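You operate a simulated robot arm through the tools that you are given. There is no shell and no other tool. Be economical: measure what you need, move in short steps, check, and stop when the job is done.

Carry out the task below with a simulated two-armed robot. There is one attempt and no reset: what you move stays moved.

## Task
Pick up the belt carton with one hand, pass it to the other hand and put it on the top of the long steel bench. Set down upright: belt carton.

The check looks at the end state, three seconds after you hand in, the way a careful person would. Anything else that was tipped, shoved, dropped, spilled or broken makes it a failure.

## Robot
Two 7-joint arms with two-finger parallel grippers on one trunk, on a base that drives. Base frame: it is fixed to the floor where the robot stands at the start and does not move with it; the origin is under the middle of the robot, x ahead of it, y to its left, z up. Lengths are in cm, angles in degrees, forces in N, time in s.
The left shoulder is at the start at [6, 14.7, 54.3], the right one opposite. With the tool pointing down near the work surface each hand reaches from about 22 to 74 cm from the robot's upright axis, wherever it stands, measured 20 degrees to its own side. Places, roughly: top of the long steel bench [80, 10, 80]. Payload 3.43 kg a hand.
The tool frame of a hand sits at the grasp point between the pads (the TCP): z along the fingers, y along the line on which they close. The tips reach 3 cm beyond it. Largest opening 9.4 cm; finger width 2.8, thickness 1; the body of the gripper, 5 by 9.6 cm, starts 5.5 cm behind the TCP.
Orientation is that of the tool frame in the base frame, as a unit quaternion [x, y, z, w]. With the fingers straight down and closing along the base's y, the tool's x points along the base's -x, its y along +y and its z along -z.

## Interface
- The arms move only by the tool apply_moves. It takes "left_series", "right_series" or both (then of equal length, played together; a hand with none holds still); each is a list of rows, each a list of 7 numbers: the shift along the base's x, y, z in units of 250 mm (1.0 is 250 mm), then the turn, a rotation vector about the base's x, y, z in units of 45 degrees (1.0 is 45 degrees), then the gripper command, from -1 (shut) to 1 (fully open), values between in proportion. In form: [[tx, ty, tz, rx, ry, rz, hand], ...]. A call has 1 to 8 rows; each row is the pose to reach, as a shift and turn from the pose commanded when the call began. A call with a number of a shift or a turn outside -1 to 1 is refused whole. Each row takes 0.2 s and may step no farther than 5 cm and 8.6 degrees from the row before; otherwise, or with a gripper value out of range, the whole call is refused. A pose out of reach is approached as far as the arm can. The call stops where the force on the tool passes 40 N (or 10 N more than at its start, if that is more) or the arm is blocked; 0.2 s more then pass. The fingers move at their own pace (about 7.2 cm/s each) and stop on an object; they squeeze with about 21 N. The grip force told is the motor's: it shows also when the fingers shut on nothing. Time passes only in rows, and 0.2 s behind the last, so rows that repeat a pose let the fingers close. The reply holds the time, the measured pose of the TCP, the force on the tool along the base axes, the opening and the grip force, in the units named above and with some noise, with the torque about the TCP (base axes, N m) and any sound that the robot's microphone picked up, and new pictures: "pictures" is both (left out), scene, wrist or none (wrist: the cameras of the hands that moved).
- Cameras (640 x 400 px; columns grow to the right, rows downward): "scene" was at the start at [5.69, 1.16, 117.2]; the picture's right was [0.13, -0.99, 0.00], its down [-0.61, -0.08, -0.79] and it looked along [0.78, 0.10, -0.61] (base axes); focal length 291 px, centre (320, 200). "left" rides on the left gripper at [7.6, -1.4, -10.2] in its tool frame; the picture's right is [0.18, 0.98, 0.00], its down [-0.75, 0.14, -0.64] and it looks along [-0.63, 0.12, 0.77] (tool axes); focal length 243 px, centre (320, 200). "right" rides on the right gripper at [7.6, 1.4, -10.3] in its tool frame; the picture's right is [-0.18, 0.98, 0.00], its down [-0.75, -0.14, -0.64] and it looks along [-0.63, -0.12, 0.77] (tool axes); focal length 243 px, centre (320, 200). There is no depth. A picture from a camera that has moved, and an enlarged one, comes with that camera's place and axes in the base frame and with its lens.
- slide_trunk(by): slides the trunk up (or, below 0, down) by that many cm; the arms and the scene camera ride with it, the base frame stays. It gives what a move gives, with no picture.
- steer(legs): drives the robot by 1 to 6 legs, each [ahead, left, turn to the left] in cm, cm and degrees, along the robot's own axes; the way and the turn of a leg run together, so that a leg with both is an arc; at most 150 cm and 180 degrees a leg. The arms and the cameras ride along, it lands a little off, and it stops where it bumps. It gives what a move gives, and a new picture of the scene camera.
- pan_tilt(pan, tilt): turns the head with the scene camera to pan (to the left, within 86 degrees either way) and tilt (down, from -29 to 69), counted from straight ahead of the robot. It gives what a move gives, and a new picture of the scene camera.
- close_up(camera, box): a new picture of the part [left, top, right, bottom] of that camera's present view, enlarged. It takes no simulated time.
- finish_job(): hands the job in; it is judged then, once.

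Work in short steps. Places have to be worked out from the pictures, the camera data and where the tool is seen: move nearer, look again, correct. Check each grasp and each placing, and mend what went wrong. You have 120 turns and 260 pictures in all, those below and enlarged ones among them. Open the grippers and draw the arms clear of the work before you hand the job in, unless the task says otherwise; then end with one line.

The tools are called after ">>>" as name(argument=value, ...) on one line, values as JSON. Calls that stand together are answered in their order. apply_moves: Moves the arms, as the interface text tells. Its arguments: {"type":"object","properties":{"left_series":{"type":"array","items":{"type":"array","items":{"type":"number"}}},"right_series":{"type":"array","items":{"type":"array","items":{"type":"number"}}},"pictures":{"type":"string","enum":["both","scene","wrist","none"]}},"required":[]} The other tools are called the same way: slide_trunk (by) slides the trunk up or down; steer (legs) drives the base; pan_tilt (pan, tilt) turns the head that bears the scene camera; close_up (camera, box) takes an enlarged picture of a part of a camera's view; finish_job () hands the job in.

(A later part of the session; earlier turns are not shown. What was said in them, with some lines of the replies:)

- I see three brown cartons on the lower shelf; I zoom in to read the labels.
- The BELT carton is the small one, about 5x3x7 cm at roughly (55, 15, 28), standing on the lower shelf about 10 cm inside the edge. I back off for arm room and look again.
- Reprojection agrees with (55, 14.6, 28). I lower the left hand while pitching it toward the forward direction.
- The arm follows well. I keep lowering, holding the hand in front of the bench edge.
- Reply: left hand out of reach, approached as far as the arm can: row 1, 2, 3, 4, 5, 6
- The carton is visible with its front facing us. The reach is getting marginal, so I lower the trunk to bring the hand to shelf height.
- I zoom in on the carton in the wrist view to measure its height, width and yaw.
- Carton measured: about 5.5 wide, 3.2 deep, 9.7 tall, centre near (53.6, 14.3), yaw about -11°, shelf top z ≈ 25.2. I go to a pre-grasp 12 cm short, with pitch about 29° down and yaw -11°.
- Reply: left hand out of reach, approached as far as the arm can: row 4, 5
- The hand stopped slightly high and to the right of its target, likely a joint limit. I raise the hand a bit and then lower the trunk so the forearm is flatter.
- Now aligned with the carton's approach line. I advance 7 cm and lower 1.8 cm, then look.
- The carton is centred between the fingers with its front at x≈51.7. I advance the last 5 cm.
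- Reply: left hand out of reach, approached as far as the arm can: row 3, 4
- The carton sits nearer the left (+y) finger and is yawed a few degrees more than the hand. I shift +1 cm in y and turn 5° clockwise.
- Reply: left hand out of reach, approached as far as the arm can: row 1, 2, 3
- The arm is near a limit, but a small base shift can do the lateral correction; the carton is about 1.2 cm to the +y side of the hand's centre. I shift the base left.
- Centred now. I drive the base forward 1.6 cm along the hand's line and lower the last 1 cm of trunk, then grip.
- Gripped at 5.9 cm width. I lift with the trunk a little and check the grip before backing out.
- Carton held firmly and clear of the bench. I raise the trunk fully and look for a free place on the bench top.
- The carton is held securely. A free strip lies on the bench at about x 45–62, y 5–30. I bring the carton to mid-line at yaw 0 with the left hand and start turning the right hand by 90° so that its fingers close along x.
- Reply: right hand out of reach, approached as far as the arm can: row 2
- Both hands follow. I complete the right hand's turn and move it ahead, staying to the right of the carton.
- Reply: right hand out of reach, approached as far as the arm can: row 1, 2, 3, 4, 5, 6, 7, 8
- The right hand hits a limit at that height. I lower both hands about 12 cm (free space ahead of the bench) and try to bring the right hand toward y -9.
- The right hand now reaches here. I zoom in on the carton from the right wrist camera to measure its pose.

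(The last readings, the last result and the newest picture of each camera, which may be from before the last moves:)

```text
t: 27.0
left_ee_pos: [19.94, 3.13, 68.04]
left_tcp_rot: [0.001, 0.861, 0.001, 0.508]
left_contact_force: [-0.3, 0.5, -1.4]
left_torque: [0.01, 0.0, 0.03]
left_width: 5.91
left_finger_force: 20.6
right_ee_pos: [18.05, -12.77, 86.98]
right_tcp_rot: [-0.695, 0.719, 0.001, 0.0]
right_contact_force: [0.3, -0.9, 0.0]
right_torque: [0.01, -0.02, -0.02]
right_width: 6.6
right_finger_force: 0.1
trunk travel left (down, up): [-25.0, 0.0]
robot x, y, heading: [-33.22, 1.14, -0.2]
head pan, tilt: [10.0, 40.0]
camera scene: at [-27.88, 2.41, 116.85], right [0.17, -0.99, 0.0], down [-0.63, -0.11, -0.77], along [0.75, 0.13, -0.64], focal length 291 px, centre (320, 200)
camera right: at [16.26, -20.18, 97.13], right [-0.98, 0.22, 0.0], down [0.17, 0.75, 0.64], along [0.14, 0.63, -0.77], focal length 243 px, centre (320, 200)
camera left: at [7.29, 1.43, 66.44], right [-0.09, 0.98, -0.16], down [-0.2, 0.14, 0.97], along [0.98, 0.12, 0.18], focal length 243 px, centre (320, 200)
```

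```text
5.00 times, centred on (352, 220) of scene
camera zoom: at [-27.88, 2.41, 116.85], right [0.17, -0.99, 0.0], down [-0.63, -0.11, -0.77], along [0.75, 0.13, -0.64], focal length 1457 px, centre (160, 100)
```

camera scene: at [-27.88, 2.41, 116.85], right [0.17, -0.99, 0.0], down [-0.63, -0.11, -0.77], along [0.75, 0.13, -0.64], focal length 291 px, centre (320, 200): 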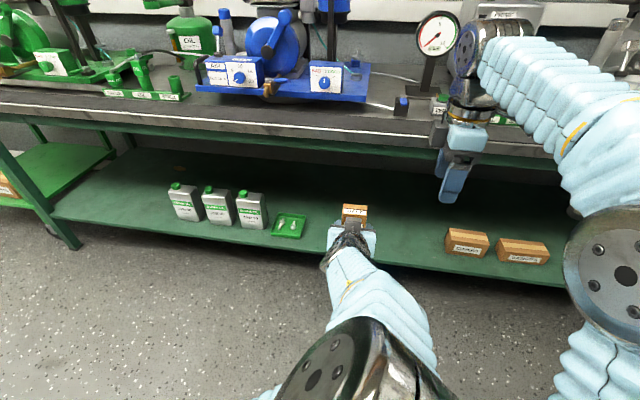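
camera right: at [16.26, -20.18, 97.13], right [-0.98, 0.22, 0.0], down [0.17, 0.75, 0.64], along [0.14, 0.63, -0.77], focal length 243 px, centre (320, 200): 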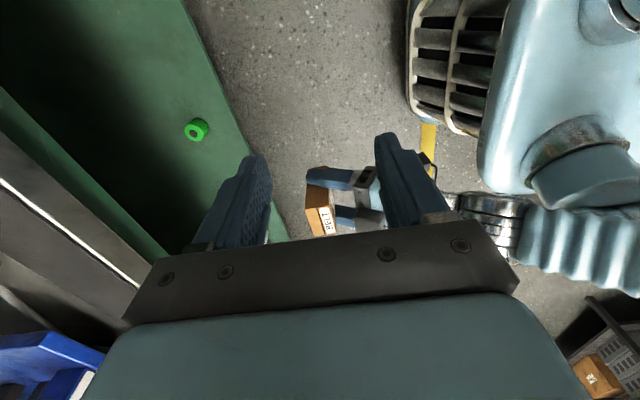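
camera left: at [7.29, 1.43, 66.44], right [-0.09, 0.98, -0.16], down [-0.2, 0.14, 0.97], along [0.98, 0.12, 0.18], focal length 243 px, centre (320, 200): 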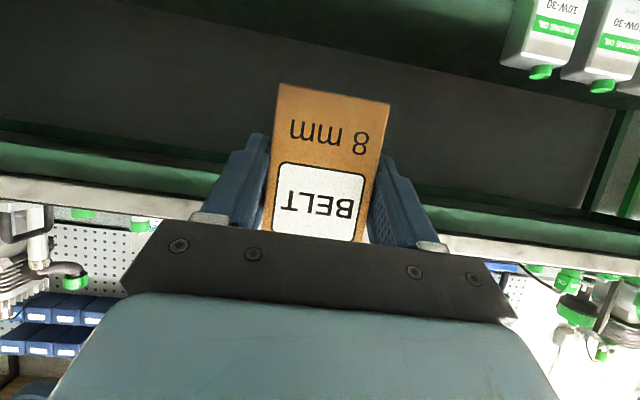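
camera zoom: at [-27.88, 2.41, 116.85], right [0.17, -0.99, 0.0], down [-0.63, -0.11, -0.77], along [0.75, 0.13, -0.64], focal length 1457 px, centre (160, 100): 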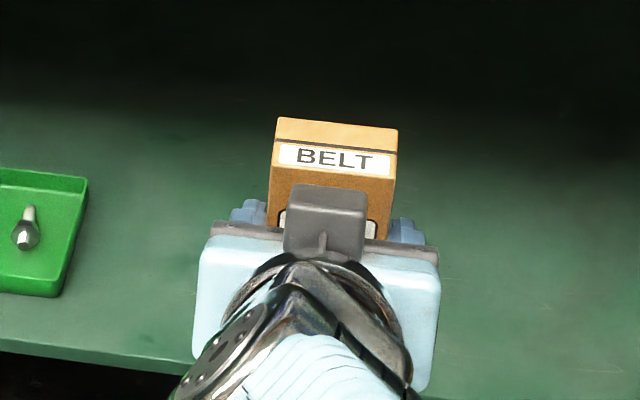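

The carton top comes out at centre (21.25, 3.1), z ≈ 73.3, yaw ≈ 0. I move the right hand directly above it.

>>> apply_moves(right_series=[[0.03, 0.16, 0, 0, 0, 0.043, 0.15], [0.06, 0.32, 0, 0, 0, 0.043, 0.15], [0.09, 0.48, 0, 0, 0, 0.043, 0.15], [0.128, 0.635, -0.05, 0, 0, 0.043, 0.15], [0.128, 0.635, -0.1, 0, 0, 0.043, 0.15], [0.128, 0.635, -0.1, 0, 0, 0.043, 0.15]], pictures="both")

```text
t: 28.4
left_ee_pos: [19.98, 2.94, 68.09]
left_tcp_rot: [0.0, 0.862, 0.001, 0.508]
left_contact_force: [-0.4, 0.7, -0.8]
left_torque: [0.03, -0.02, 0.0]
left_width: 5.87
left_finger_force: 20.6
right_ee_pos: [21.5, 3.23, 84.28]
right_tcp_rot: [0.708, -0.706, 0.0, 0.0]
right_contact_force: [0.7, -0.6, 0.1]
right_torque: [-0.01, 0.0, 0.0]
right_width: 5.42
right_finger_force: 0.1
trunk travel left (down, up): [-25.0, 0.0]
robot x, y, heading: [-33.33, 0.79, -0.2]
head pan, tilt: [10.0, 40.0]
camera scene: at [-27.88, 2.43, 116.85], right [0.17, -0.98, 0.0], down [-0.63, -0.11, -0.77], along [0.75, 0.13, -0.64], focal length 291 px, centre (320, 200)
camera right: at [19.9, -4.3, 94.62], right [-0.98, 0.18, 0.0], down [0.14, 0.75, 0.64], along [0.12, 0.63, -0.77], focal length 243 px, centre (320, 200)
```

scene: 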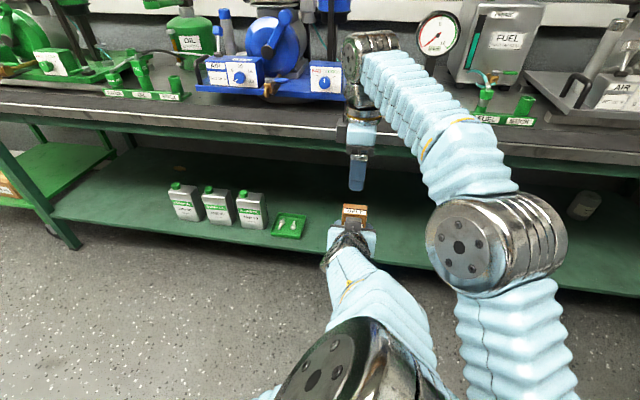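
right: 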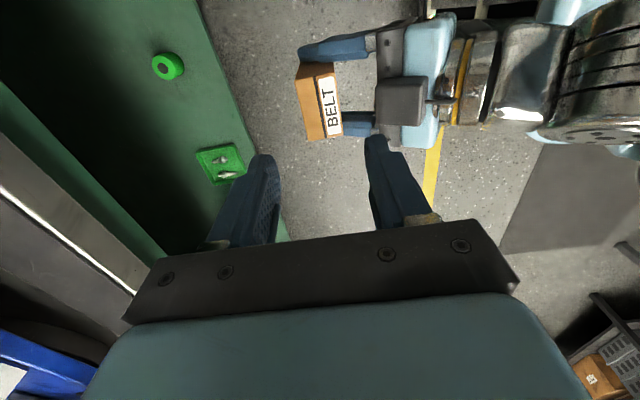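

Above the carton and the estimate repeats: (21.3, 2.9). I descend in stages, first stopping with the tips just above the top.

>>> apply_moves(right_series=[[-0.008, -0.005, -0.1, 0, 0, 0, 0.15], [-0.008, -0.005, -0.18, 0, 0, 0, 0.15], [-0.008, -0.005, -0.26, 0, 0, 0, 0.15], [-0.008, -0.005, -0.26, 0, 0, 0, 0.15]], pictures="both")

>>> close_up(camera="scene", box=[304, 150, 400, 230])

```text
t: 29.4
left_ee_pos: [19.99, 3.08, 68.14]
left_tcp_rot: [0.001, 0.861, 0.001, 0.508]
left_contact_force: [-0.5, -0.5, -0.6]
left_torque: [0.01, 0.0, 0.01]
left_width: 5.89
left_finger_force: 21.1
right_ee_pos: [21.03, 3.17, 77.98]
right_tcp_rot: [-0.707, 0.707, 0.0, 0.0]
right_contact_force: [-0.1, 0.1, 0.9]
right_torque: [-0.01, 0.02, 0.0]
right_width: 5.41
right_finger_force: 0.1
trunk travel left (down, up): [-25.0, 0.0]
robot x, y, heading: [-33.33, 0.84, -0.1]
head pan, tilt: [10.0, 40.0]
camera scene: at [-27.87, 2.43, 116.85], right [0.17, -0.98, 0.0], down [-0.63, -0.11, -0.77], along [0.75, 0.13, -0.64], focal length 291 px, centre (320, 200)
camera right: at [19.53, -4.41, 88.23], right [-0.98, 0.18, 0.0], down [0.14, 0.75, 0.64], along [0.12, 0.63, -0.77], focal length 243 px, centre (320, 200)
```

scene: 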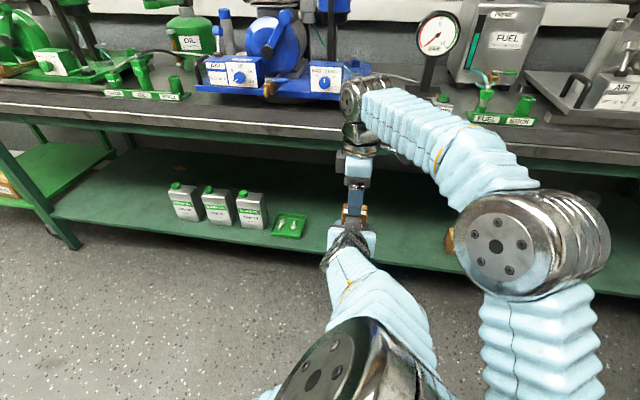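
right: 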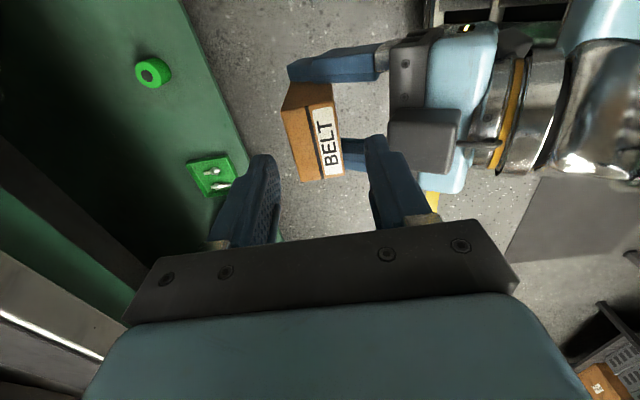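

```text
5.00 times, centred on (352, 190) of scene
camera zoom: at [-27.87, 2.43, 116.85], right [0.17, -0.98, 0.0], down [-0.63, -0.11, -0.77], along [0.75, 0.13, -0.64], focal length 1457 px, centre (160, 250)
```

zoom: 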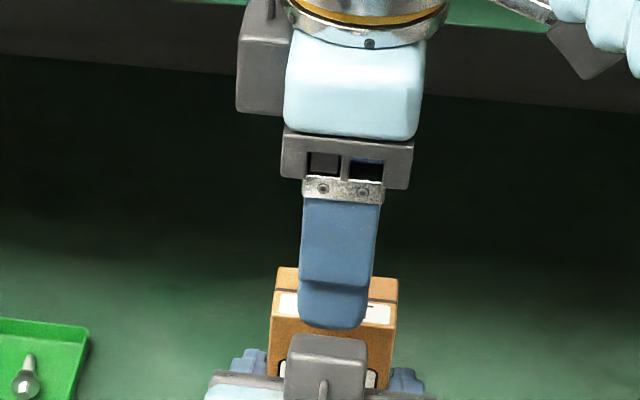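

The left hand carries a grey block on top near the right finger's path, so I'll use a smaller opening. I zoom to centre precisely.

>>> close_up(camera="right", box=[240, 80, 432, 200])

```text
3.33 times, centred on (336, 140) of right
camera zoom: at [19.53, -4.41, 88.23], right [-0.98, 0.18, 0.0], down [0.14, 0.75, 0.64], along [0.12, 0.63, -0.77], focal length 809 px, centre (267, 400)
```

zoom: 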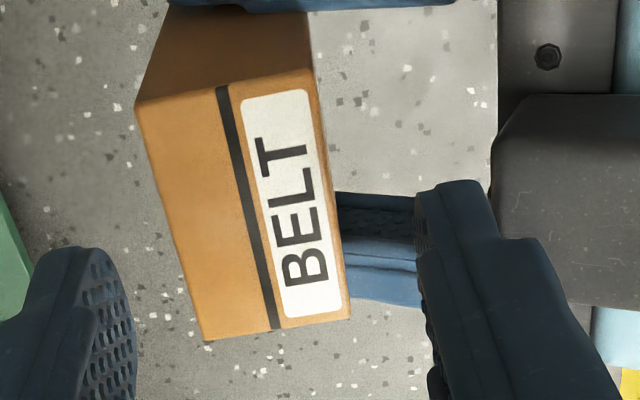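

Carton centre (21.28, 3.12), depth 3.3, top z 73.3. I narrow the opening to about 4.4, shift x by +0.25, and descend around the carton.

>>> apply_moves(right_series=[[0.01, 0, 0, 0, 0, 0, -0.06], [0.01, 0, 0, 0, 0, 0, -0.06], [0.01, 0, -0.05, 0, 0, 0, -0.06], [0.01, 0, -0.1, 0, 0, 0, -0.06], [0.01, 0, -0.14, 0, 0, 0, -0.06], [0.01, 0, -0.18, 0, 0, 0, -0.06], [0.01, 0, -0.22, 0, 0, 0, -0.06]], pictures="both")

```text
t: 31.0
left_ee_pos: [19.93, 3.0, 68.25]
left_tcp_rot: [0.0, 0.861, 0.0, 0.508]
left_contact_force: [-0.6, -0.6, -1.1]
left_torque: [0.0, 0.03, 0.03]
left_width: 5.92
left_finger_force: 21.1
right_ee_pos: [21.3, 3.19, 72.53]
right_tcp_rot: [0.708, -0.706, 0.0, 0.0]
right_contact_force: [0.0, 0.0, -0.1]
right_torque: [0.04, -0.02, 0.0]
right_width: 4.44
right_finger_force: 0.1
trunk travel left (down, up): [-25.0, 0.0]
robot x, y, heading: [-33.31, 0.92, 0.1]
head pan, tilt: [10.0, 40.0]
camera scene: at [-27.88, 2.43, 116.85], right [0.17, -0.98, 0.0], down [-0.63, -0.11, -0.77], along [0.75, 0.13, -0.64], focal length 291 px, centre (320, 200)
camera right: at [19.82, -4.34, 82.71], right [-0.98, 0.18, 0.0], down [0.14, 0.75, 0.64], along [0.12, 0.63, -0.77], focal length 243 px, centre (320, 200)
```

scene: 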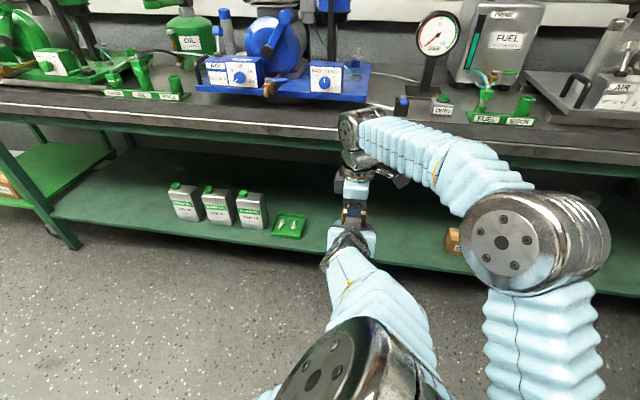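
right: 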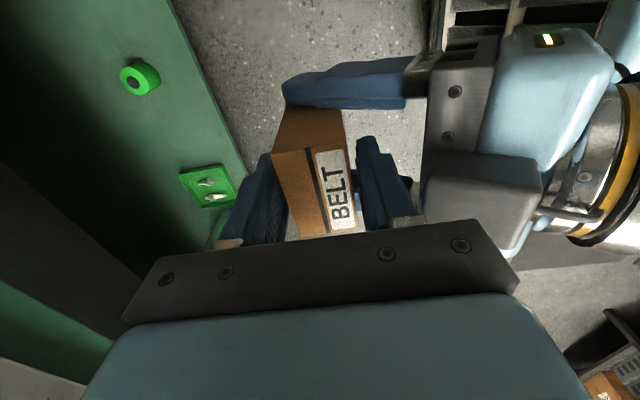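

The right fingers straddle the carton with no contact. I close the right hand while the left still holds.

>>> apply_moves(right_series=[[0, 0, 0, 0, 0, 0, -0.4], [0, 0, 0, 0, 0, 0, -0.8], [0, 0, 0, 0, 0, 0, -1], [0, 0, 0, 0, 0, 0, -1]], pictures="wrist")

```text
t: 32.0
left_ee_pos: [19.98, 3.01, 68.09]
left_tcp_rot: [0.001, 0.861, 0.0, 0.508]
left_contact_force: [-0.5, 0.1, 1.2]
left_torque: [0.0, 0.0, -0.12]
left_width: 5.92
left_finger_force: 21.0
right_ee_pos: [21.21, 3.1, 72.54]
right_tcp_rot: [-0.707, 0.708, 0.0, 0.001]
right_contact_force: [0.2, -0.5, 0.1]
right_torque: [-0.03, -0.03, 0.12]
right_width: 3.81
right_finger_force: 21.1
trunk travel left (down, up): [-25.0, 0.0]
robot x, y, heading: [-33.42, 1.05, -0.1]
head pan, tilt: [10.0, 40.0]
camera right: at [19.83, -4.34, 82.72], right [-0.98, 0.18, 0.0], down [0.14, 0.75, 0.64], along [0.12, 0.63, -0.77], focal length 243 px, centre (320, 200)
```

right: 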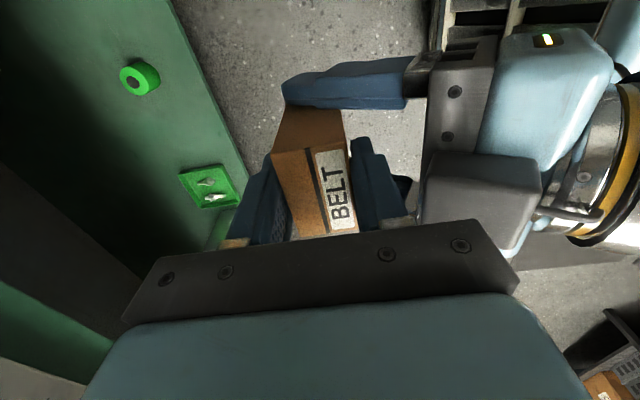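

Both hands hold it (right width 3.8, 21 N). I open the left hand and draw it straight back.

>>> apply_moves(left_series=[[0, 0, 0, 0, 0, 0, -0.3], [0, 0, 0, 0, 0, 0, 0.5], [0, 0, 0, 0, 0, 0, 0.9], [0, 0, 0, 0, 0, 0, 0.9], [-0.08, 0, -0.01, 0, 0, 0, 0.9], [-0.2, 0, -0.02, 0, 0, 0, 0.9], [-0.36, 0, -0.04, 0, 0, 0, 0.9], [-0.52, 0.05, -0.06, 0, 0, 0, 0.9]], pictures="both")

>>> close_up(camera="right", box=[160, 60, 480, 260])

```text
t: 33.8
left_ee_pos: [11.04, 10.75, 64.58]
left_tcp_rot: [-0.084, 0.874, 0.053, 0.476]
left_contact_force: [1.0, -0.4, 0.0]
left_torque: [-0.03, 0.0, 0.03]
left_width: 8.94
left_finger_force: 0.1
left hand out of reach, approached as far as the arm can: row 8
right_ee_pos: [21.21, 3.31, 72.39]
right_tcp_rot: [0.707, -0.707, -0.001, 0.0]
right_contact_force: [-0.1, -0.6, -0.5]
right_torque: [0.01, 0.01, 0.0]
right_width: 3.79
right_finger_force: 21.1
trunk travel left (down, up): [-25.0, 0.0]
robot x, y, heading: [-33.03, 1.07, -0.1]
head pan, tilt: [10.0, 40.0]
stopped in row 8 (left hand): the arm was blocked; the commanded pose is now the measured one
camera scene: at [-27.87, 2.41, 116.85], right [0.17, -0.98, 0.0], down [-0.63, -0.11, -0.77], along [0.75, 0.13, -0.64], focal length 291 px, centre (320, 200)
camera left: at [-1.21, 6.82, 63.72], right [-0.29, 0.95, -0.14], down [-0.15, 0.1, 0.98], along [0.94, 0.31, 0.12], focal length 243 px, centre (320, 200)
```

scene: 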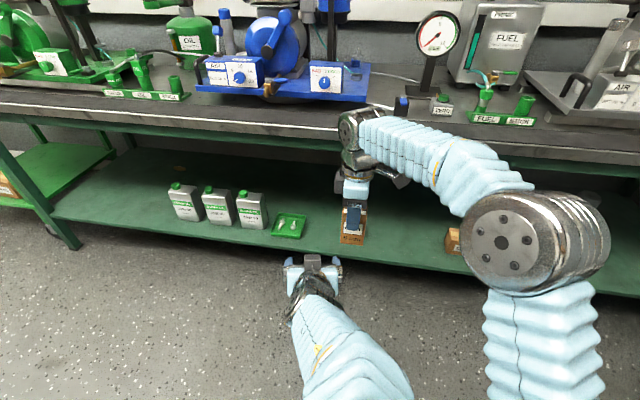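
left: 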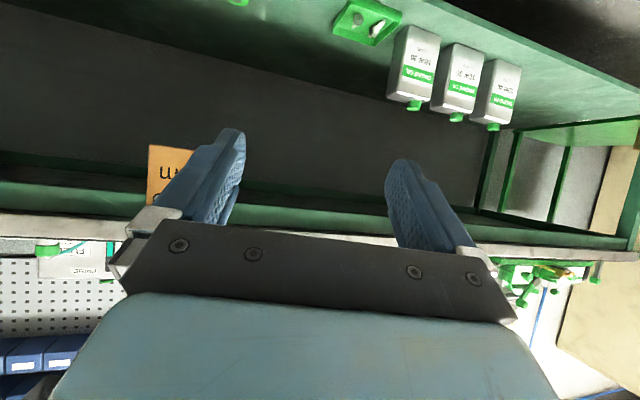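

```text
2.00 times, centred on (320, 160) of right
camera zoom: at [19.83, -4.35, 82.71], right [-0.98, 0.18, 0.0], down [0.14, 0.75, 0.64], along [0.12, 0.63, -0.77], focal length 485 px, centre (320, 280)
```

zoom: 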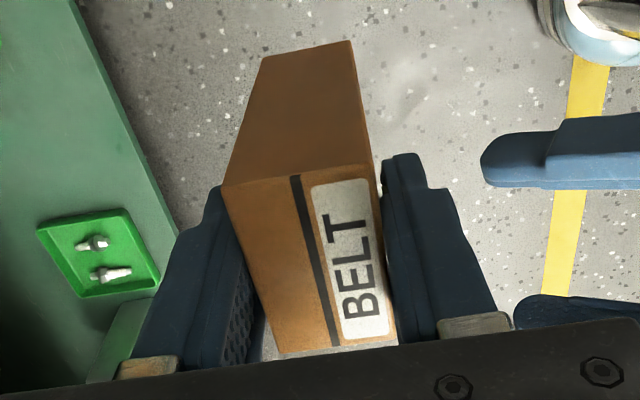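

The handover worked: the left hand is clear and the right holds the carton. I move the left hand outward and up so it won't meet the bench, and lift the right.

>>> apply_moves(left_series=[[0.0, 0.1, 0.02, 0, 0, 0, 0.9], [0.0, 0.2, 0.08, 0, 0, 0, 0.9], [0.0, 0.3, 0.2, 0, 0, 0, 0.9], [0.0, 0.36, 0.36, 0, 0, 0, 0.9], [-0.05, 0.4, 0.52, 0, 0, 0, 0.9], [-0.1, 0.4, 0.68, 0, 0, 0, 0.9], [-0.15, 0.4, 0.84, 0, 0, 0, 0.9], [-0.2, 0.4, 1.0, 0, 0, 0, 0.9]], right_series=[[0, 0, 0.1, 0, 0, 0, -1], [0, 0, 0.2, 0, 0, 0, -1], [0, 0, 0.3, 0, 0, 0, -1], [0, 0, 0.4, 0, 0, 0, -1], [0, 0, 0.5, 0, 0, 0, -1], [0, 0, 0.6, 0, 0, 0, -1], [0, 0, 0.7, 0, 0, 0, -1], [0, 0, 0.8, 0, 0, 0, -1]], pictures="both")

```text
t: 35.6
left_ee_pos: [5.91, 21.03, 89.42]
left_tcp_rot: [-0.083, 0.874, 0.052, 0.476]
left_contact_force: [1.3, 0.3, -0.3]
left_torque: [-0.01, -0.03, 0.0]
left_width: 8.93
left_finger_force: 0.0
left hand out of reach, approached as far as the arm can: row 1, 2, 3
right_ee_pos: [21.1, 3.16, 87.55]
right_tcp_rot: [0.708, -0.706, 0.0, 0.0]
right_contact_force: [0.1, 0.3, -1.4]
right_torque: [-0.02, 0.02, 0.02]
right_width: 3.81
right_finger_force: 20.5
right hand out of reach, approached as far as the arm can: row 7, 8
trunk travel left (down, up): [-25.0, 0.0]
robot x, y, heading: [-33.27, 1.23, -0.1]
head pan, tilt: [10.0, 40.0]
camera scene: at [-27.87, 2.43, 116.85], right [0.17, -0.98, 0.0], down [-0.63, -0.11, -0.77], along [0.75, 0.13, -0.64], focal length 291 px, centre (320, 200)
camera right: at [19.76, -4.37, 97.8], right [-0.98, 0.18, 0.0], down [0.14, 0.75, 0.64], along [0.12, 0.63, -0.77], focal length 243 px, centre (320, 200)
camera left: at [-6.43, 16.95, 88.63], right [-0.29, 0.95, -0.14], down [-0.15, 0.1, 0.98], along [0.94, 0.31, 0.12], focal length 243 px, centre (320, 200)
```

scene: 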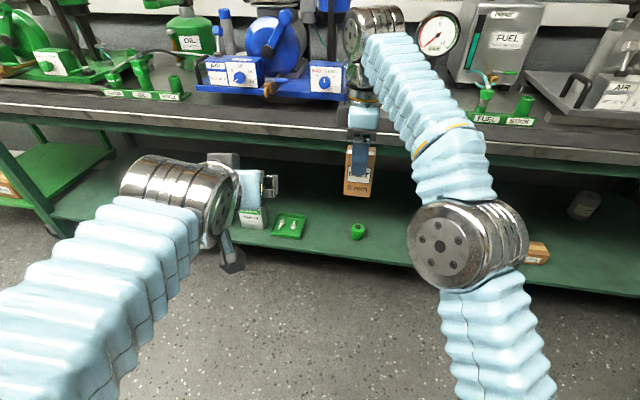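
right: 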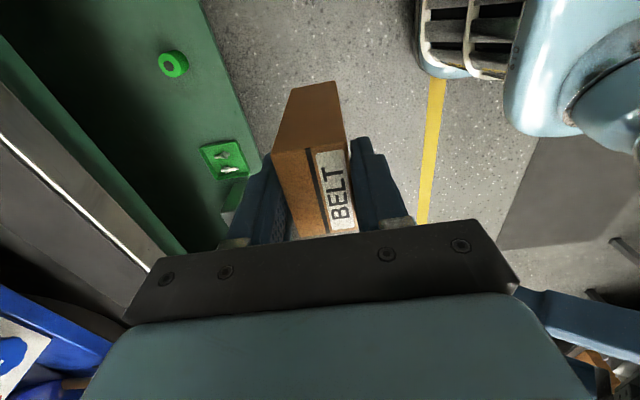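
left: 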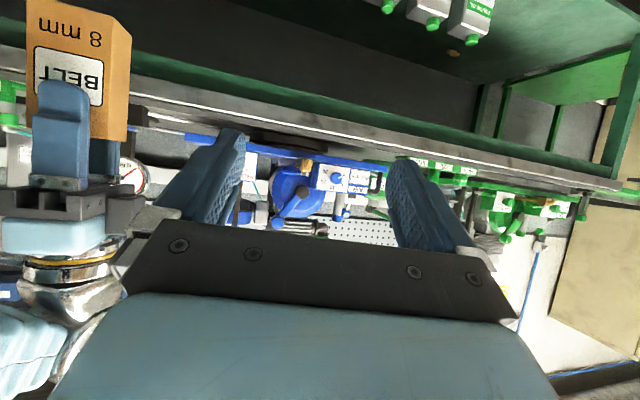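

The right hand tops out at 87.5 this far out. I pull it back and to the right, then raise it more.

>>> apply_moves(right_series=[[-0.1, -0.06, 0, 0, 0, 0, -1], [-0.2, -0.12, 0.03, 0, 0, 0, -1], [-0.3, -0.18, 0.08, 0, 0, 0, -1], [-0.4, -0.24, 0.13, 0, 0, 0, -1], [-0.48, -0.3, 0.18, 0, 0, 0, -1], [-0.48, -0.3, 0.18, 0, 0, 0, -1]], pictures="scene")

```text
t: 37.0
left_ee_pos: [5.84, 20.99, 89.44]
left_tcp_rot: [-0.083, 0.874, 0.052, 0.476]
left_contact_force: [-0.4, 0.1, -0.1]
left_torque: [0.02, 0.03, 0.0]
left_width: 8.93
left_finger_force: 0.1
right_ee_pos: [9.32, -4.34, 91.81]
right_tcp_rot: [-0.707, 0.707, 0.0, 0.0]
right_contact_force: [-0.2, 0.7, -1.1]
right_torque: [0.0, -0.01, 0.02]
right_width: 3.83
right_finger_force: 20.6
trunk travel left (down, up): [-25.0, 0.0]
robot x, y, heading: [-33.43, 0.81, -0.3]
head pan, tilt: [10.0, 40.0]
camera scene: at [-27.9, 2.42, 116.85], right [0.17, -0.98, 0.0], down [-0.63, -0.11, -0.77], along [0.75, 0.13, -0.64], focal length 291 px, centre (320, 200)
```

scene: 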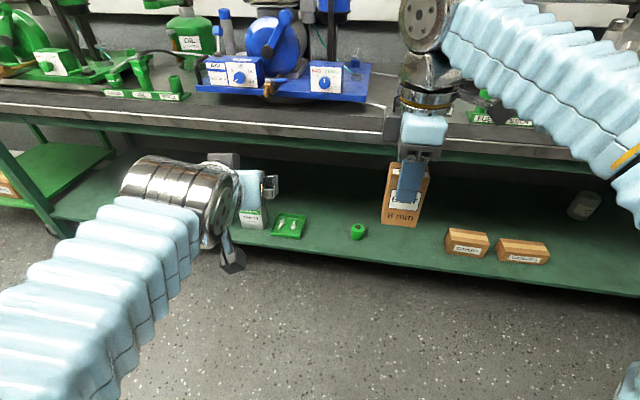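

Reach is fine here. I raise 5 cm more, then drive toward the bench and left so the carton ends up over the free strip.

>>> apply_moves(right_series=[[0, 0, 0.1, 0, 0, 0, -1], [0, 0, 0.2, 0, 0, 0, -1], [0, 0, 0.2, 0, 0, 0, -1]], pictures="none")

>>> steer(legs=[[0, 10, 0], [26, 0, 0]])

```text
t: 37.8
left_ee_pos: [5.78, 21.08, 89.35]
left_tcp_rot: [-0.083, 0.874, 0.052, 0.476]
left_contact_force: [0.2, 0.5, 0.7]
left_torque: [-0.02, -0.03, 0.01]
left_width: 8.93
left_finger_force: 0.1
right_ee_pos: [9.35, -4.35, 96.87]
right_tcp_rot: [0.708, -0.707, 0.0, 0.001]
right_contact_force: [-0.1, 0.6, -1.3]
right_torque: [0.0, 0.0, 0.01]
right_width: 3.79
right_finger_force: 20.7
trunk travel left (down, up): [-25.0, 0.0]
robot x, y, heading: [-33.44, 1.01, -0.1]
head pan, tilt: [10.0, 40.0]
```

```text
t: 40.4
left_ee_pos: [32.02, 31.07, 89.45]
left_tcp_rot: [-0.083, 0.874, 0.052, 0.476]
left_contact_force: [0.2, -0.5, 1.0]
left_torque: [0.0, 0.01, 0.0]
left_width: 8.93
left_finger_force: 0.1
right_ee_pos: [35.41, 5.82, 96.92]
right_tcp_rot: [0.707, -0.707, 0.0, 0.0]
right_contact_force: [0.3, 0.7, -0.7]
right_torque: [-0.01, -0.02, -0.02]
right_width: 3.77
right_finger_force: 21.1
trunk travel left (down, up): [-25.0, 0.0]
robot x, y, heading: [-7.21, 11.37, 0.1]
head pan, tilt: [10.0, 40.0]
camera scene: at [-1.75, 12.58, 116.85], right [0.17, -0.99, 0.0], down [-0.63, -0.11, -0.77], along [0.75, 0.13, -0.64], focal length 291 px, centre (320, 200)
```

scene: 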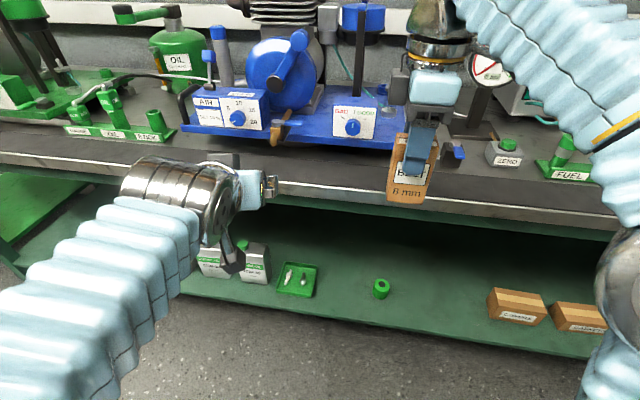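

The strip between the edge (x≈44) and the blue base (x≈63) is clear at y≈6. I drive 8 cm more.

>>> steer(legs=[[8, 0, 0]])

>>> apply_moves(right_series=[[0.08, 0, -0.02, 0, 0, 0, -1], [0.16, 0, -0.04, 0, 0, 0, -1], [0.24, 0, -0.07, 0, 0, 0, -1], [0.3, 0, -0.1, 0, 0, 0, -1], [0.34, 0, -0.12, 0, 0, 0, -1], [0.34, 0, -0.12, 0, 0, 0, -1]], pictures="both")

```text
t: 41.5
left_ee_pos: [40.12, 31.13, 89.44]
left_tcp_rot: [-0.083, 0.874, 0.052, 0.476]
left_contact_force: [0.1, -0.1, -0.1]
left_torque: [-0.03, -0.02, -0.02]
left_width: 8.95
left_finger_force: 0.0
right_ee_pos: [43.48, 5.91, 96.77]
right_tcp_rot: [0.708, -0.707, -0.001, 0.0]
right_contact_force: [0.1, 0.0, -0.5]
right_torque: [0.01, -0.02, -0.03]
right_width: 3.81
right_finger_force: 21.1
trunk travel left (down, up): [-25.0, 0.0]
robot x, y, heading: [1.13, 11.12, 0.2]
head pan, tilt: [10.0, 40.0]
camera scene: at [6.39, 12.58, 116.85], right [0.17, -0.98, 0.0], down [-0.63, -0.11, -0.77], along [0.75, 0.13, -0.64], focal length 291 px, centre (320, 200)
```

scene: 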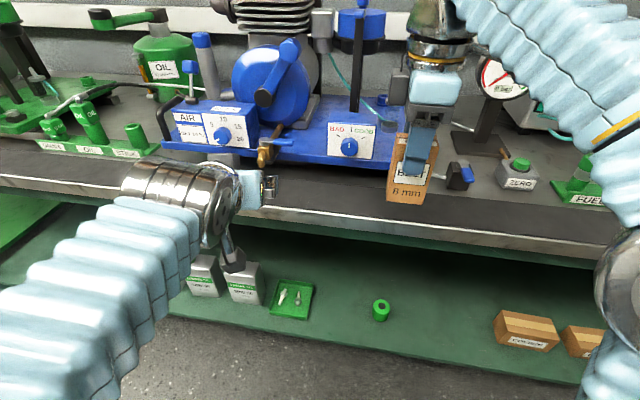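

```text
t: 42.9
left_ee_pos: [40.0, 31.17, 89.36]
left_tcp_rot: [-0.084, 0.874, 0.052, 0.476]
left_contact_force: [0.7, 0.2, 0.0]
left_torque: [-0.03, 0.0, 0.0]
left_width: 8.93
left_finger_force: 0.1
right_ee_pos: [52.01, 5.8, 93.67]
right_tcp_rot: [0.708, -0.706, 0.001, -0.001]
right_contact_force: [-0.4, -0.5, -0.9]
right_torque: [0.03, -0.01, 0.02]
right_width: 3.8
right_finger_force: 21.0
trunk travel left (down, up): [-25.0, 0.0]
robot x, y, heading: [0.8, 11.13, -0.1]
head pan, tilt: [10.0, 40.0]
camera scene: at [6.42, 12.58, 116.85], right [0.17, -0.98, 0.0], down [-0.63, -0.11, -0.77], along [0.75, 0.13, -0.64], focal length 291 px, centre (320, 200)
camera right: at [50.62, -1.61, 103.87], right [-0.98, 0.18, 0.0], down [0.14, 0.75, 0.64], along [0.12, 0.63, -0.77], focal length 243 px, centre (320, 200)
```

scene: 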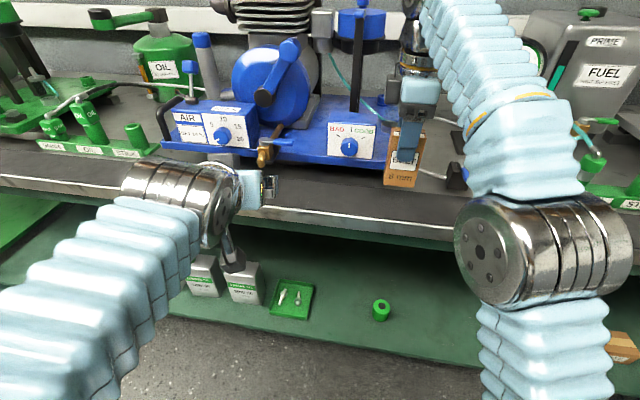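
right: 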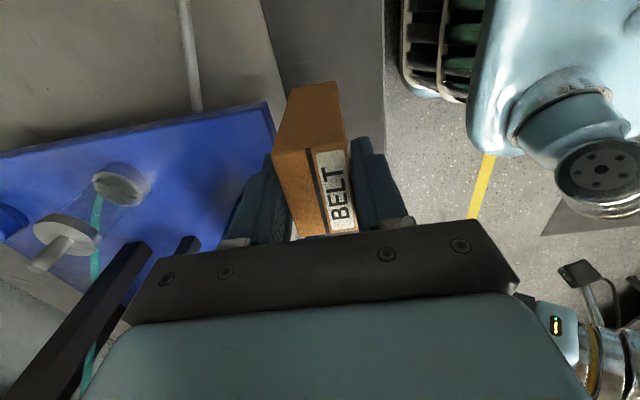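

I check the bench surface where the carton will land.

>>> close_up(camera="scene", box=[300, 130, 500, 255])

>>> close_up(camera="right", box=[200, 0, 440, 150])

```text
3.20 times, centred on (400, 192) of scene
camera zoom: at [6.42, 12.58, 116.85], right [0.17, -0.98, 0.0], down [-0.63, -0.11, -0.77], along [0.75, 0.13, -0.64], focal length 932 px, centre (64, 224)
```

zoom: 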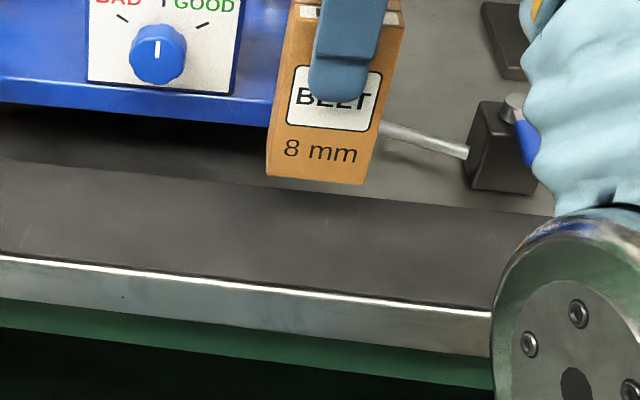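

```text
2.67 times, centred on (320, 75) of right
camera zoom: at [50.62, -1.61, 103.87], right [-0.98, 0.18, 0.0], down [0.14, 0.75, 0.64], along [0.12, 0.63, -0.77], focal length 647 px, centre (320, 533)
```

zoom: 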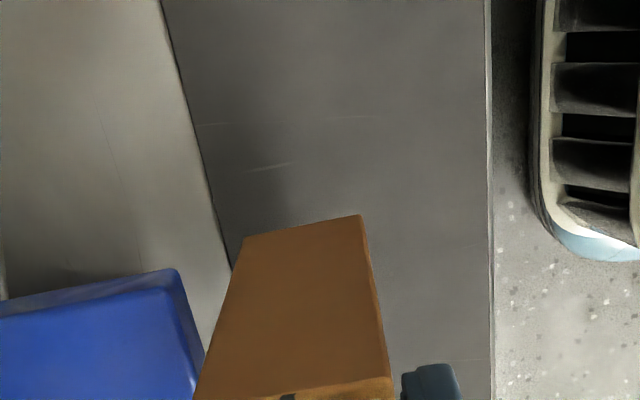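

A dark front strip runs x≈45.6–55.6 as part of the bench top; I centre the carton on it at x≈50.6 and lower to about 1 cm above.

>>> apply_moves(right_series=[[-0.03, 0, -0.05, 0, 0, 0, -1], [-0.056, 0, -0.1, 0, 0, 0, -1], [-0.056, 0, -0.14, 0, 0, 0, -1], [-0.056, 0, -0.14, 0, 0, 0, -1]], pictures="both")

>>> close_up(camera="scene", box=[300, 130, 500, 255])

```text
t: 43.9
left_ee_pos: [40.06, 31.19, 89.28]
left_tcp_rot: [-0.083, 0.874, 0.052, 0.476]
left_contact_force: [-1.1, -0.4, 1.1]
left_torque: [-0.01, 0.0, -0.01]
left_width: 8.92
left_finger_force: 0.1
right_ee_pos: [50.74, 5.88, 90.36]
right_tcp_rot: [0.708, -0.706, 0.0, -0.001]
right_contact_force: [0.0, 0.5, -0.8]
right_torque: [0.0, -0.01, 0.0]
right_width: 3.78
right_finger_force: 21.0
trunk travel left (down, up): [-25.0, 0.0]
robot x, y, heading: [0.97, 11.05, 0.1]
head pan, tilt: [10.0, 40.0]
camera scene: at [6.41, 12.58, 116.85], right [0.17, -0.98, 0.0], down [-0.63, -0.11, -0.77], along [0.75, 0.13, -0.64], focal length 291 px, centre (320, 200)
camera right: at [49.23, -1.65, 100.58], right [-0.98, 0.18, 0.0], down [0.14, 0.75, 0.64], along [0.12, 0.63, -0.77], focal length 243 px, centre (320, 200)
```

scene: 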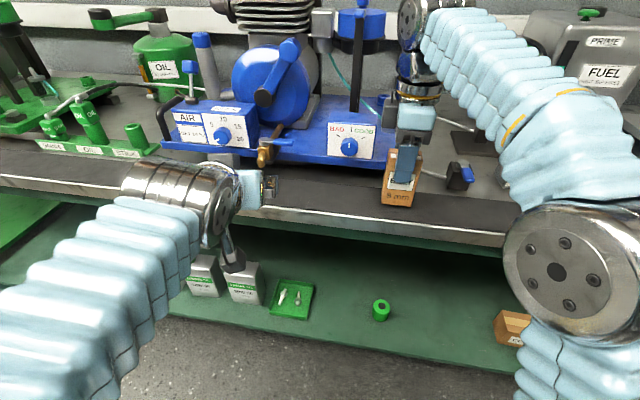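
right: 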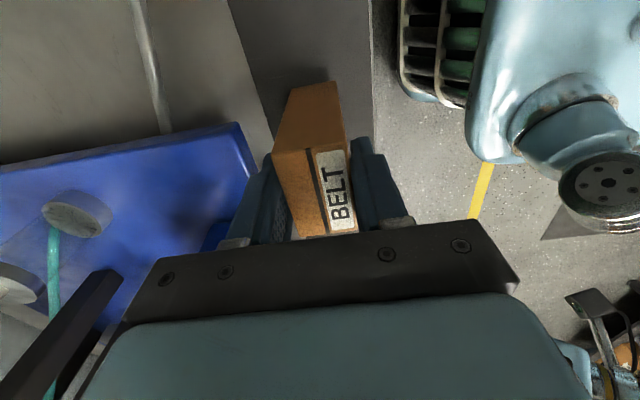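

```text
3.20 times, centred on (400, 192) of scene
camera zoom: at [6.41, 12.58, 116.85], right [0.17, -0.98, 0.0], down [-0.63, -0.11, -0.77], along [0.75, 0.13, -0.64], focal length 932 px, centre (64, 224)
```

zoom: 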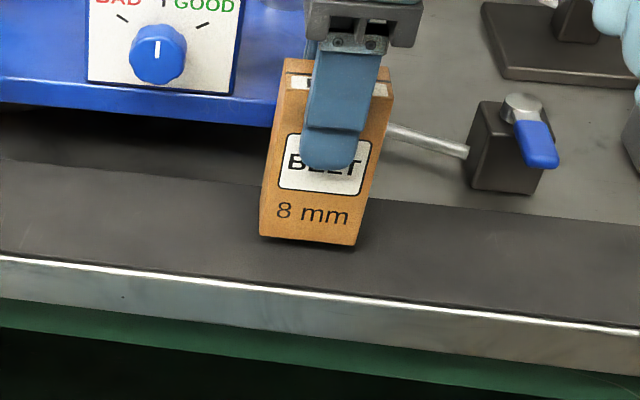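

The carton is about 0.5–1 cm above the surface. I lower in 2 mm steps and watch the force.

>>> apply_moves(right_series=[[0, 0, -0.01, 0, 0, 0, -1], [0, 0, -0.018, 0, 0, 0, -1], [0, 0, -0.018, 0, 0, 0, -1]], pictures="none")

```text
t: 44.6
left_ee_pos: [40.22, 31.21, 89.34]
left_tcp_rot: [-0.085, 0.874, 0.052, 0.476]
left_contact_force: [0.5, -0.3, 1.5]
left_torque: [0.01, 0.0, -0.01]
left_width: 8.94
left_finger_force: 0.1
right_ee_pos: [50.68, 5.83, 89.88]
right_tcp_rot: [0.707, -0.707, 0.0, -0.001]
right_contact_force: [-0.4, 0.1, -1.0]
right_torque: [-0.01, 0.0, -0.01]
right_width: 3.81
right_finger_force: 20.5
trunk travel left (down, up): [-25.0, 0.0]
robot x, y, heading: [0.92, 10.92, 0.2]
head pan, tilt: [10.0, 40.0]
```

No contact yet (force still just the weight); I continue in small steps.

>>> apply_moves(right_series=[[0, 0, -0.01, 0, 0, 0, -1], [0, 0, -0.016, 0, 0, 0, -1], [0, 0, -0.016, 0, 0, 0, -1]], pictures="none")

>>> close_up(camera="scene", box=[360, 150, 440, 230])

```text
t: 45.5
left_ee_pos: [40.09, 31.09, 89.3]
left_tcp_rot: [-0.083, 0.874, 0.052, 0.476]
left_contact_force: [-0.5, 0.8, -0.7]
left_torque: [0.02, 0.0, 0.0]
left_width: 8.93
left_finger_force: 0.1
right_ee_pos: [50.76, 5.84, 89.5]
right_tcp_rot: [0.708, -0.706, 0.0, -0.001]
right_contact_force: [0.1, 0.1, -0.9]
right_torque: [0.01, 0.0, -0.03]
right_width: 3.79
right_finger_force: 21.3
trunk travel left (down, up): [-25.0, 0.0]
robot x, y, heading: [0.82, 11.2, 0.1]
head pan, tilt: [10.0, 40.0]
```

```text
5.00 times, centred on (400, 190) of scene
camera zoom: at [6.41, 12.58, 116.85], right [0.17, -0.98, 0.0], down [-0.63, -0.11, -0.77], along [0.75, 0.13, -0.64], focal length 1457 px, centre (-80, 250)
```

zoom: 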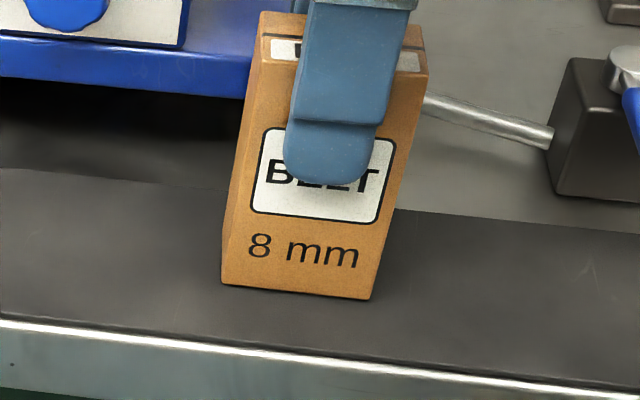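

Nearly touching. Two more small steps.

>>> apply_moves(right_series=[[0, 0, -0.008, 0, 0, 0, -1], [0, 0, -0.014, 0, 0, 0, -1], [0, 0, -0.014, 0, 0, 0, -1]], pictures="none")

```text
t: 46.2
left_ee_pos: [40.06, 31.16, 89.59]
left_tcp_rot: [-0.084, 0.874, 0.052, 0.476]
left_contact_force: [0.5, -0.5, -0.1]
left_torque: [0.0, -0.01, -0.02]
left_width: 8.95
left_finger_force: 0.1
right_ee_pos: [50.56, 5.95, 89.39]
right_tcp_rot: [0.708, -0.707, 0.0, -0.002]
right_contact_force: [4.1, 1.2, 22.5]
right_torque: [-0.3, -0.08, 0.03]
right_width: 3.8
right_finger_force: 20.8
trunk travel left (down, up): [-25.0, 0.0]
robot x, y, heading: [0.74, 10.89, -0.1]
head pan, tilt: [10.0, 40.0]
```

Contact: 22 N upward. I relieve it by about 2 mm and open the hand moderately.

>>> apply_moves(right_series=[[0, 0, 0.008, 0, 0, 0, -1], [0, 0, 0.008, 0, 0, 0, -1], [0, 0, 0.008, 0, 0, 0, -0.1], [0, 0, 0.008, 0, 0, 0, 0.2], [0, 0, 0.008, 0, 0, 0, 0.2]], pictures="both")

>>> close_up(camera="scene", box=[360, 150, 440, 230])

```text
t: 47.5
left_ee_pos: [40.09, 31.21, 89.45]
left_tcp_rot: [-0.084, 0.874, 0.052, 0.476]
left_contact_force: [-0.5, 0.9, 0.3]
left_torque: [0.04, 0.02, -0.03]
left_width: 8.9
left_finger_force: 0.1
right_ee_pos: [50.66, 5.96, 89.28]
right_tcp_rot: [0.708, -0.706, 0.0, 0.0]
right_contact_force: [0.2, -0.5, 0.5]
right_torque: [-0.01, 0.01, 0.0]
right_width: 5.67
right_finger_force: 0.0
trunk travel left (down, up): [-25.0, 0.0]
robot x, y, heading: [1.16, 11.02, -0.1]
head pan, tilt: [10.0, 40.0]
camera scene: at [6.4, 12.58, 116.85], right [0.17, -0.98, 0.0], down [-0.63, -0.11, -0.77], along [0.75, 0.13, -0.64], focal length 291 px, centre (320, 200)
camera right: at [49.28, -1.65, 99.6], right [-0.98, 0.18, 0.0], down [0.14, 0.75, 0.64], along [0.12, 0.63, -0.77], focal length 243 px, centre (320, 200)
```

scene: 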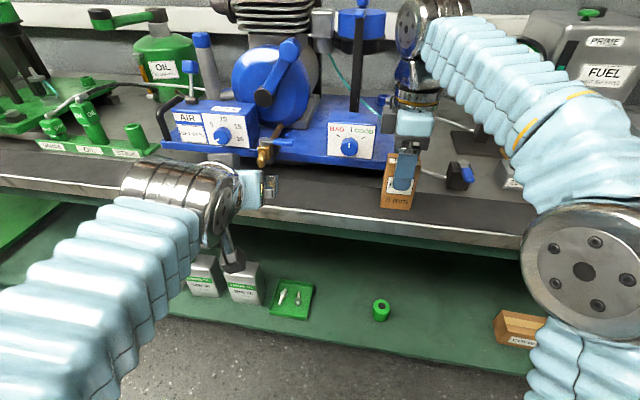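
right: 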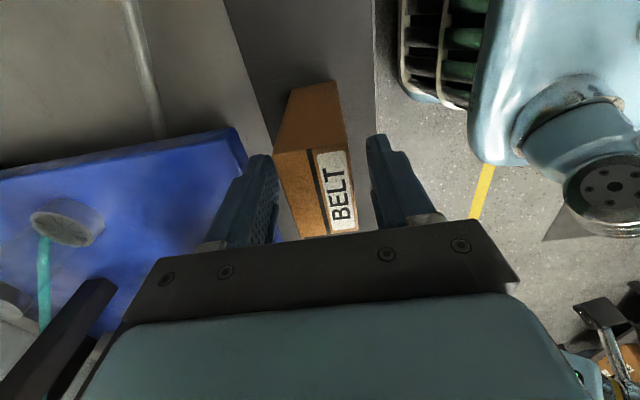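

```text
5.00 times, centred on (400, 190) of scene
camera zoom: at [6.4, 12.58, 116.85], right [0.17, -0.98, 0.0], down [-0.63, -0.11, -0.77], along [0.75, 0.13, -0.64], focal length 1457 px, centre (-80, 250)
```

zoom: 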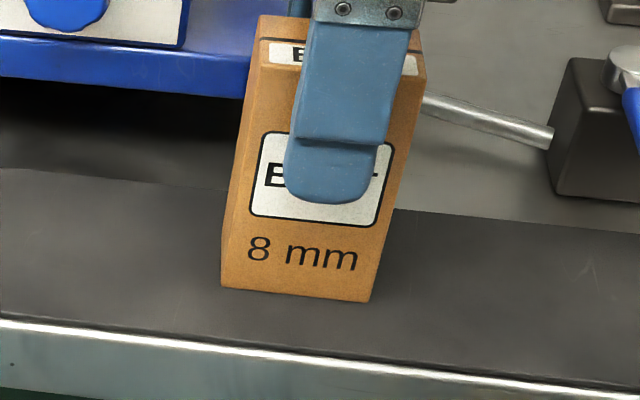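

The carton stands upright and free. I raise the hand straight up, then slide it off sideways (−y), parallel to the pads.

>>> apply_moves(right_series=[[0, 0, 0.06, 0, 0, 0, 0.2], [0, 0, 0.12, 0, 0, 0, 0.2], [0, 0, 0.16, 0, 0, 0, 0.2], [0, 0, 0.16, 0, 0, 0, 0.2], [0, -0.1, 0.16, 0, 0, 0, 0.2], [0, -0.25, 0.16, 0, 0, 0, 0.2], [-0.04, -0.42, 0.16, 0, 0, 0, 0.2], [-0.1, -0.55, 0.2, 0, 0, 0, 0.2]], pictures="both")

```text
t: 49.2
left_ee_pos: [40.09, 31.17, 89.47]
left_tcp_rot: [-0.083, 0.874, 0.051, 0.476]
left_contact_force: [0.1, -0.6, 0.4]
left_torque: [0.03, -0.01, 0.03]
left_width: 8.94
left_finger_force: 0.1
right_ee_pos: [48.26, -8.09, 94.38]
right_tcp_rot: [0.708, -0.706, 0.0, 0.0]
right_contact_force: [-0.6, 0.0, 0.7]
right_torque: [-0.04, 0.0, -0.03]
right_width: 5.64
right_finger_force: 0.1
trunk travel left (down, up): [-25.0, 0.0]
robot x, y, heading: [1.09, 11.19, -0.2]
head pan, tilt: [10.0, 40.0]
camera scene: at [6.42, 12.59, 116.85], right [0.17, -0.98, 0.0], down [-0.63, -0.11, -0.77], along [0.75, 0.13, -0.64], focal length 291 px, centre (320, 200)
camera right: at [46.79, -15.53, 104.64], right [-0.98, 0.18, 0.0], down [0.14, 0.75, 0.64], along [0.12, 0.63, -0.77], focal length 243 px, centre (320, 200)
```

scene: 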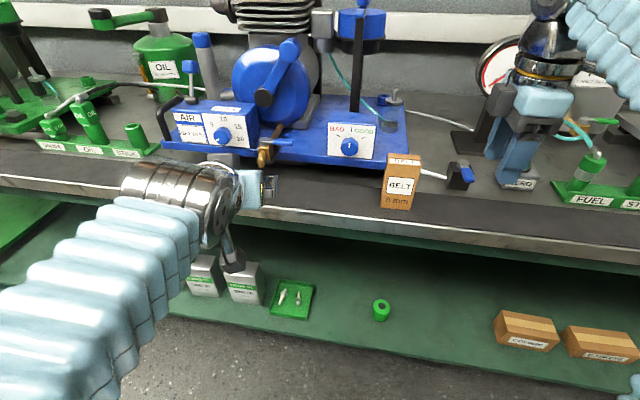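
right: 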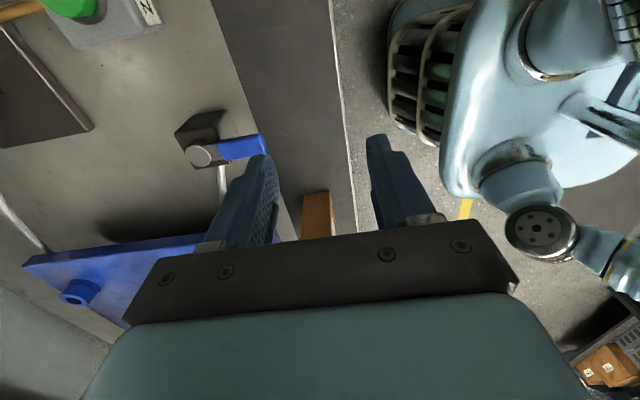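

The carton stands upright alone and nothing else was disturbed. I back the robot straight off to clear the work and look once more.

>>> steer(legs=[[-20, 0, 0]])

>>> close_up(camera="scene", box=[280, 60, 520, 210])

```text
t: 50.9
left_ee_pos: [19.55, 31.13, 89.3]
left_tcp_rot: [-0.082, 0.874, 0.051, 0.476]
left_contact_force: [0.0, 0.1, -0.4]
left_torque: [-0.06, -0.01, 0.0]
left_width: 8.95
left_finger_force: 0.0
right_ee_pos: [27.63, -8.12, 94.27]
right_tcp_rot: [-0.706, 0.708, 0.0, 0.0]
right_contact_force: [-0.6, 0.4, -0.3]
right_torque: [0.01, -0.03, -0.03]
right_width: 5.64
right_finger_force: 0.0
trunk travel left (down, up): [-25.0, 0.0]
robot x, y, heading: [-19.45, 11.28, -0.4]
head pan, tilt: [10.0, 40.0]
camera scene: at [-14.16, 12.61, 116.85], right [0.17, -0.99, 0.0], down [-0.63, -0.11, -0.77], along [0.75, 0.13, -0.64], focal length 291 px, centre (320, 200)
```

scene: 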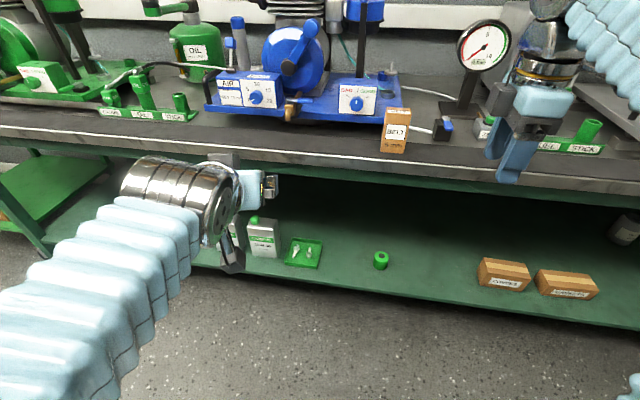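

```text
2.67 times, centred on (400, 135) of scene
camera zoom: at [-14.16, 12.61, 116.85], right [0.17, -0.99, 0.0], down [-0.63, -0.11, -0.77], along [0.75, 0.13, -0.64], focal length 777 px, centre (107, 373)
```

zoom: 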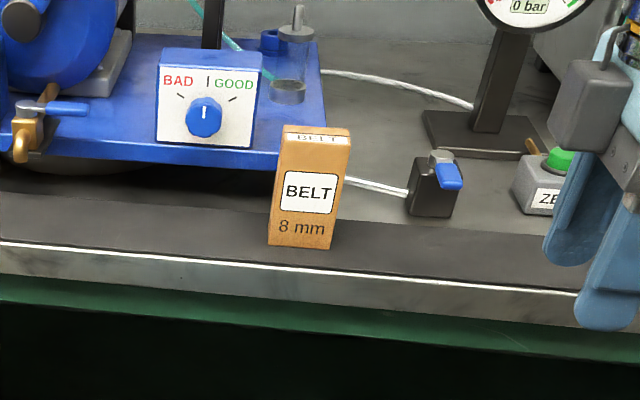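

The belt carton stands upright on the bench top, both hands are empty, open and clear, and everything else is in place. I hand in.

>>> finish_job()

```text
The job is handed in.
```

The belt carton went from the left hand to the right and now stands upright on the long steel bench; both grippers are open and clear, and I saw nothing else disturbed.
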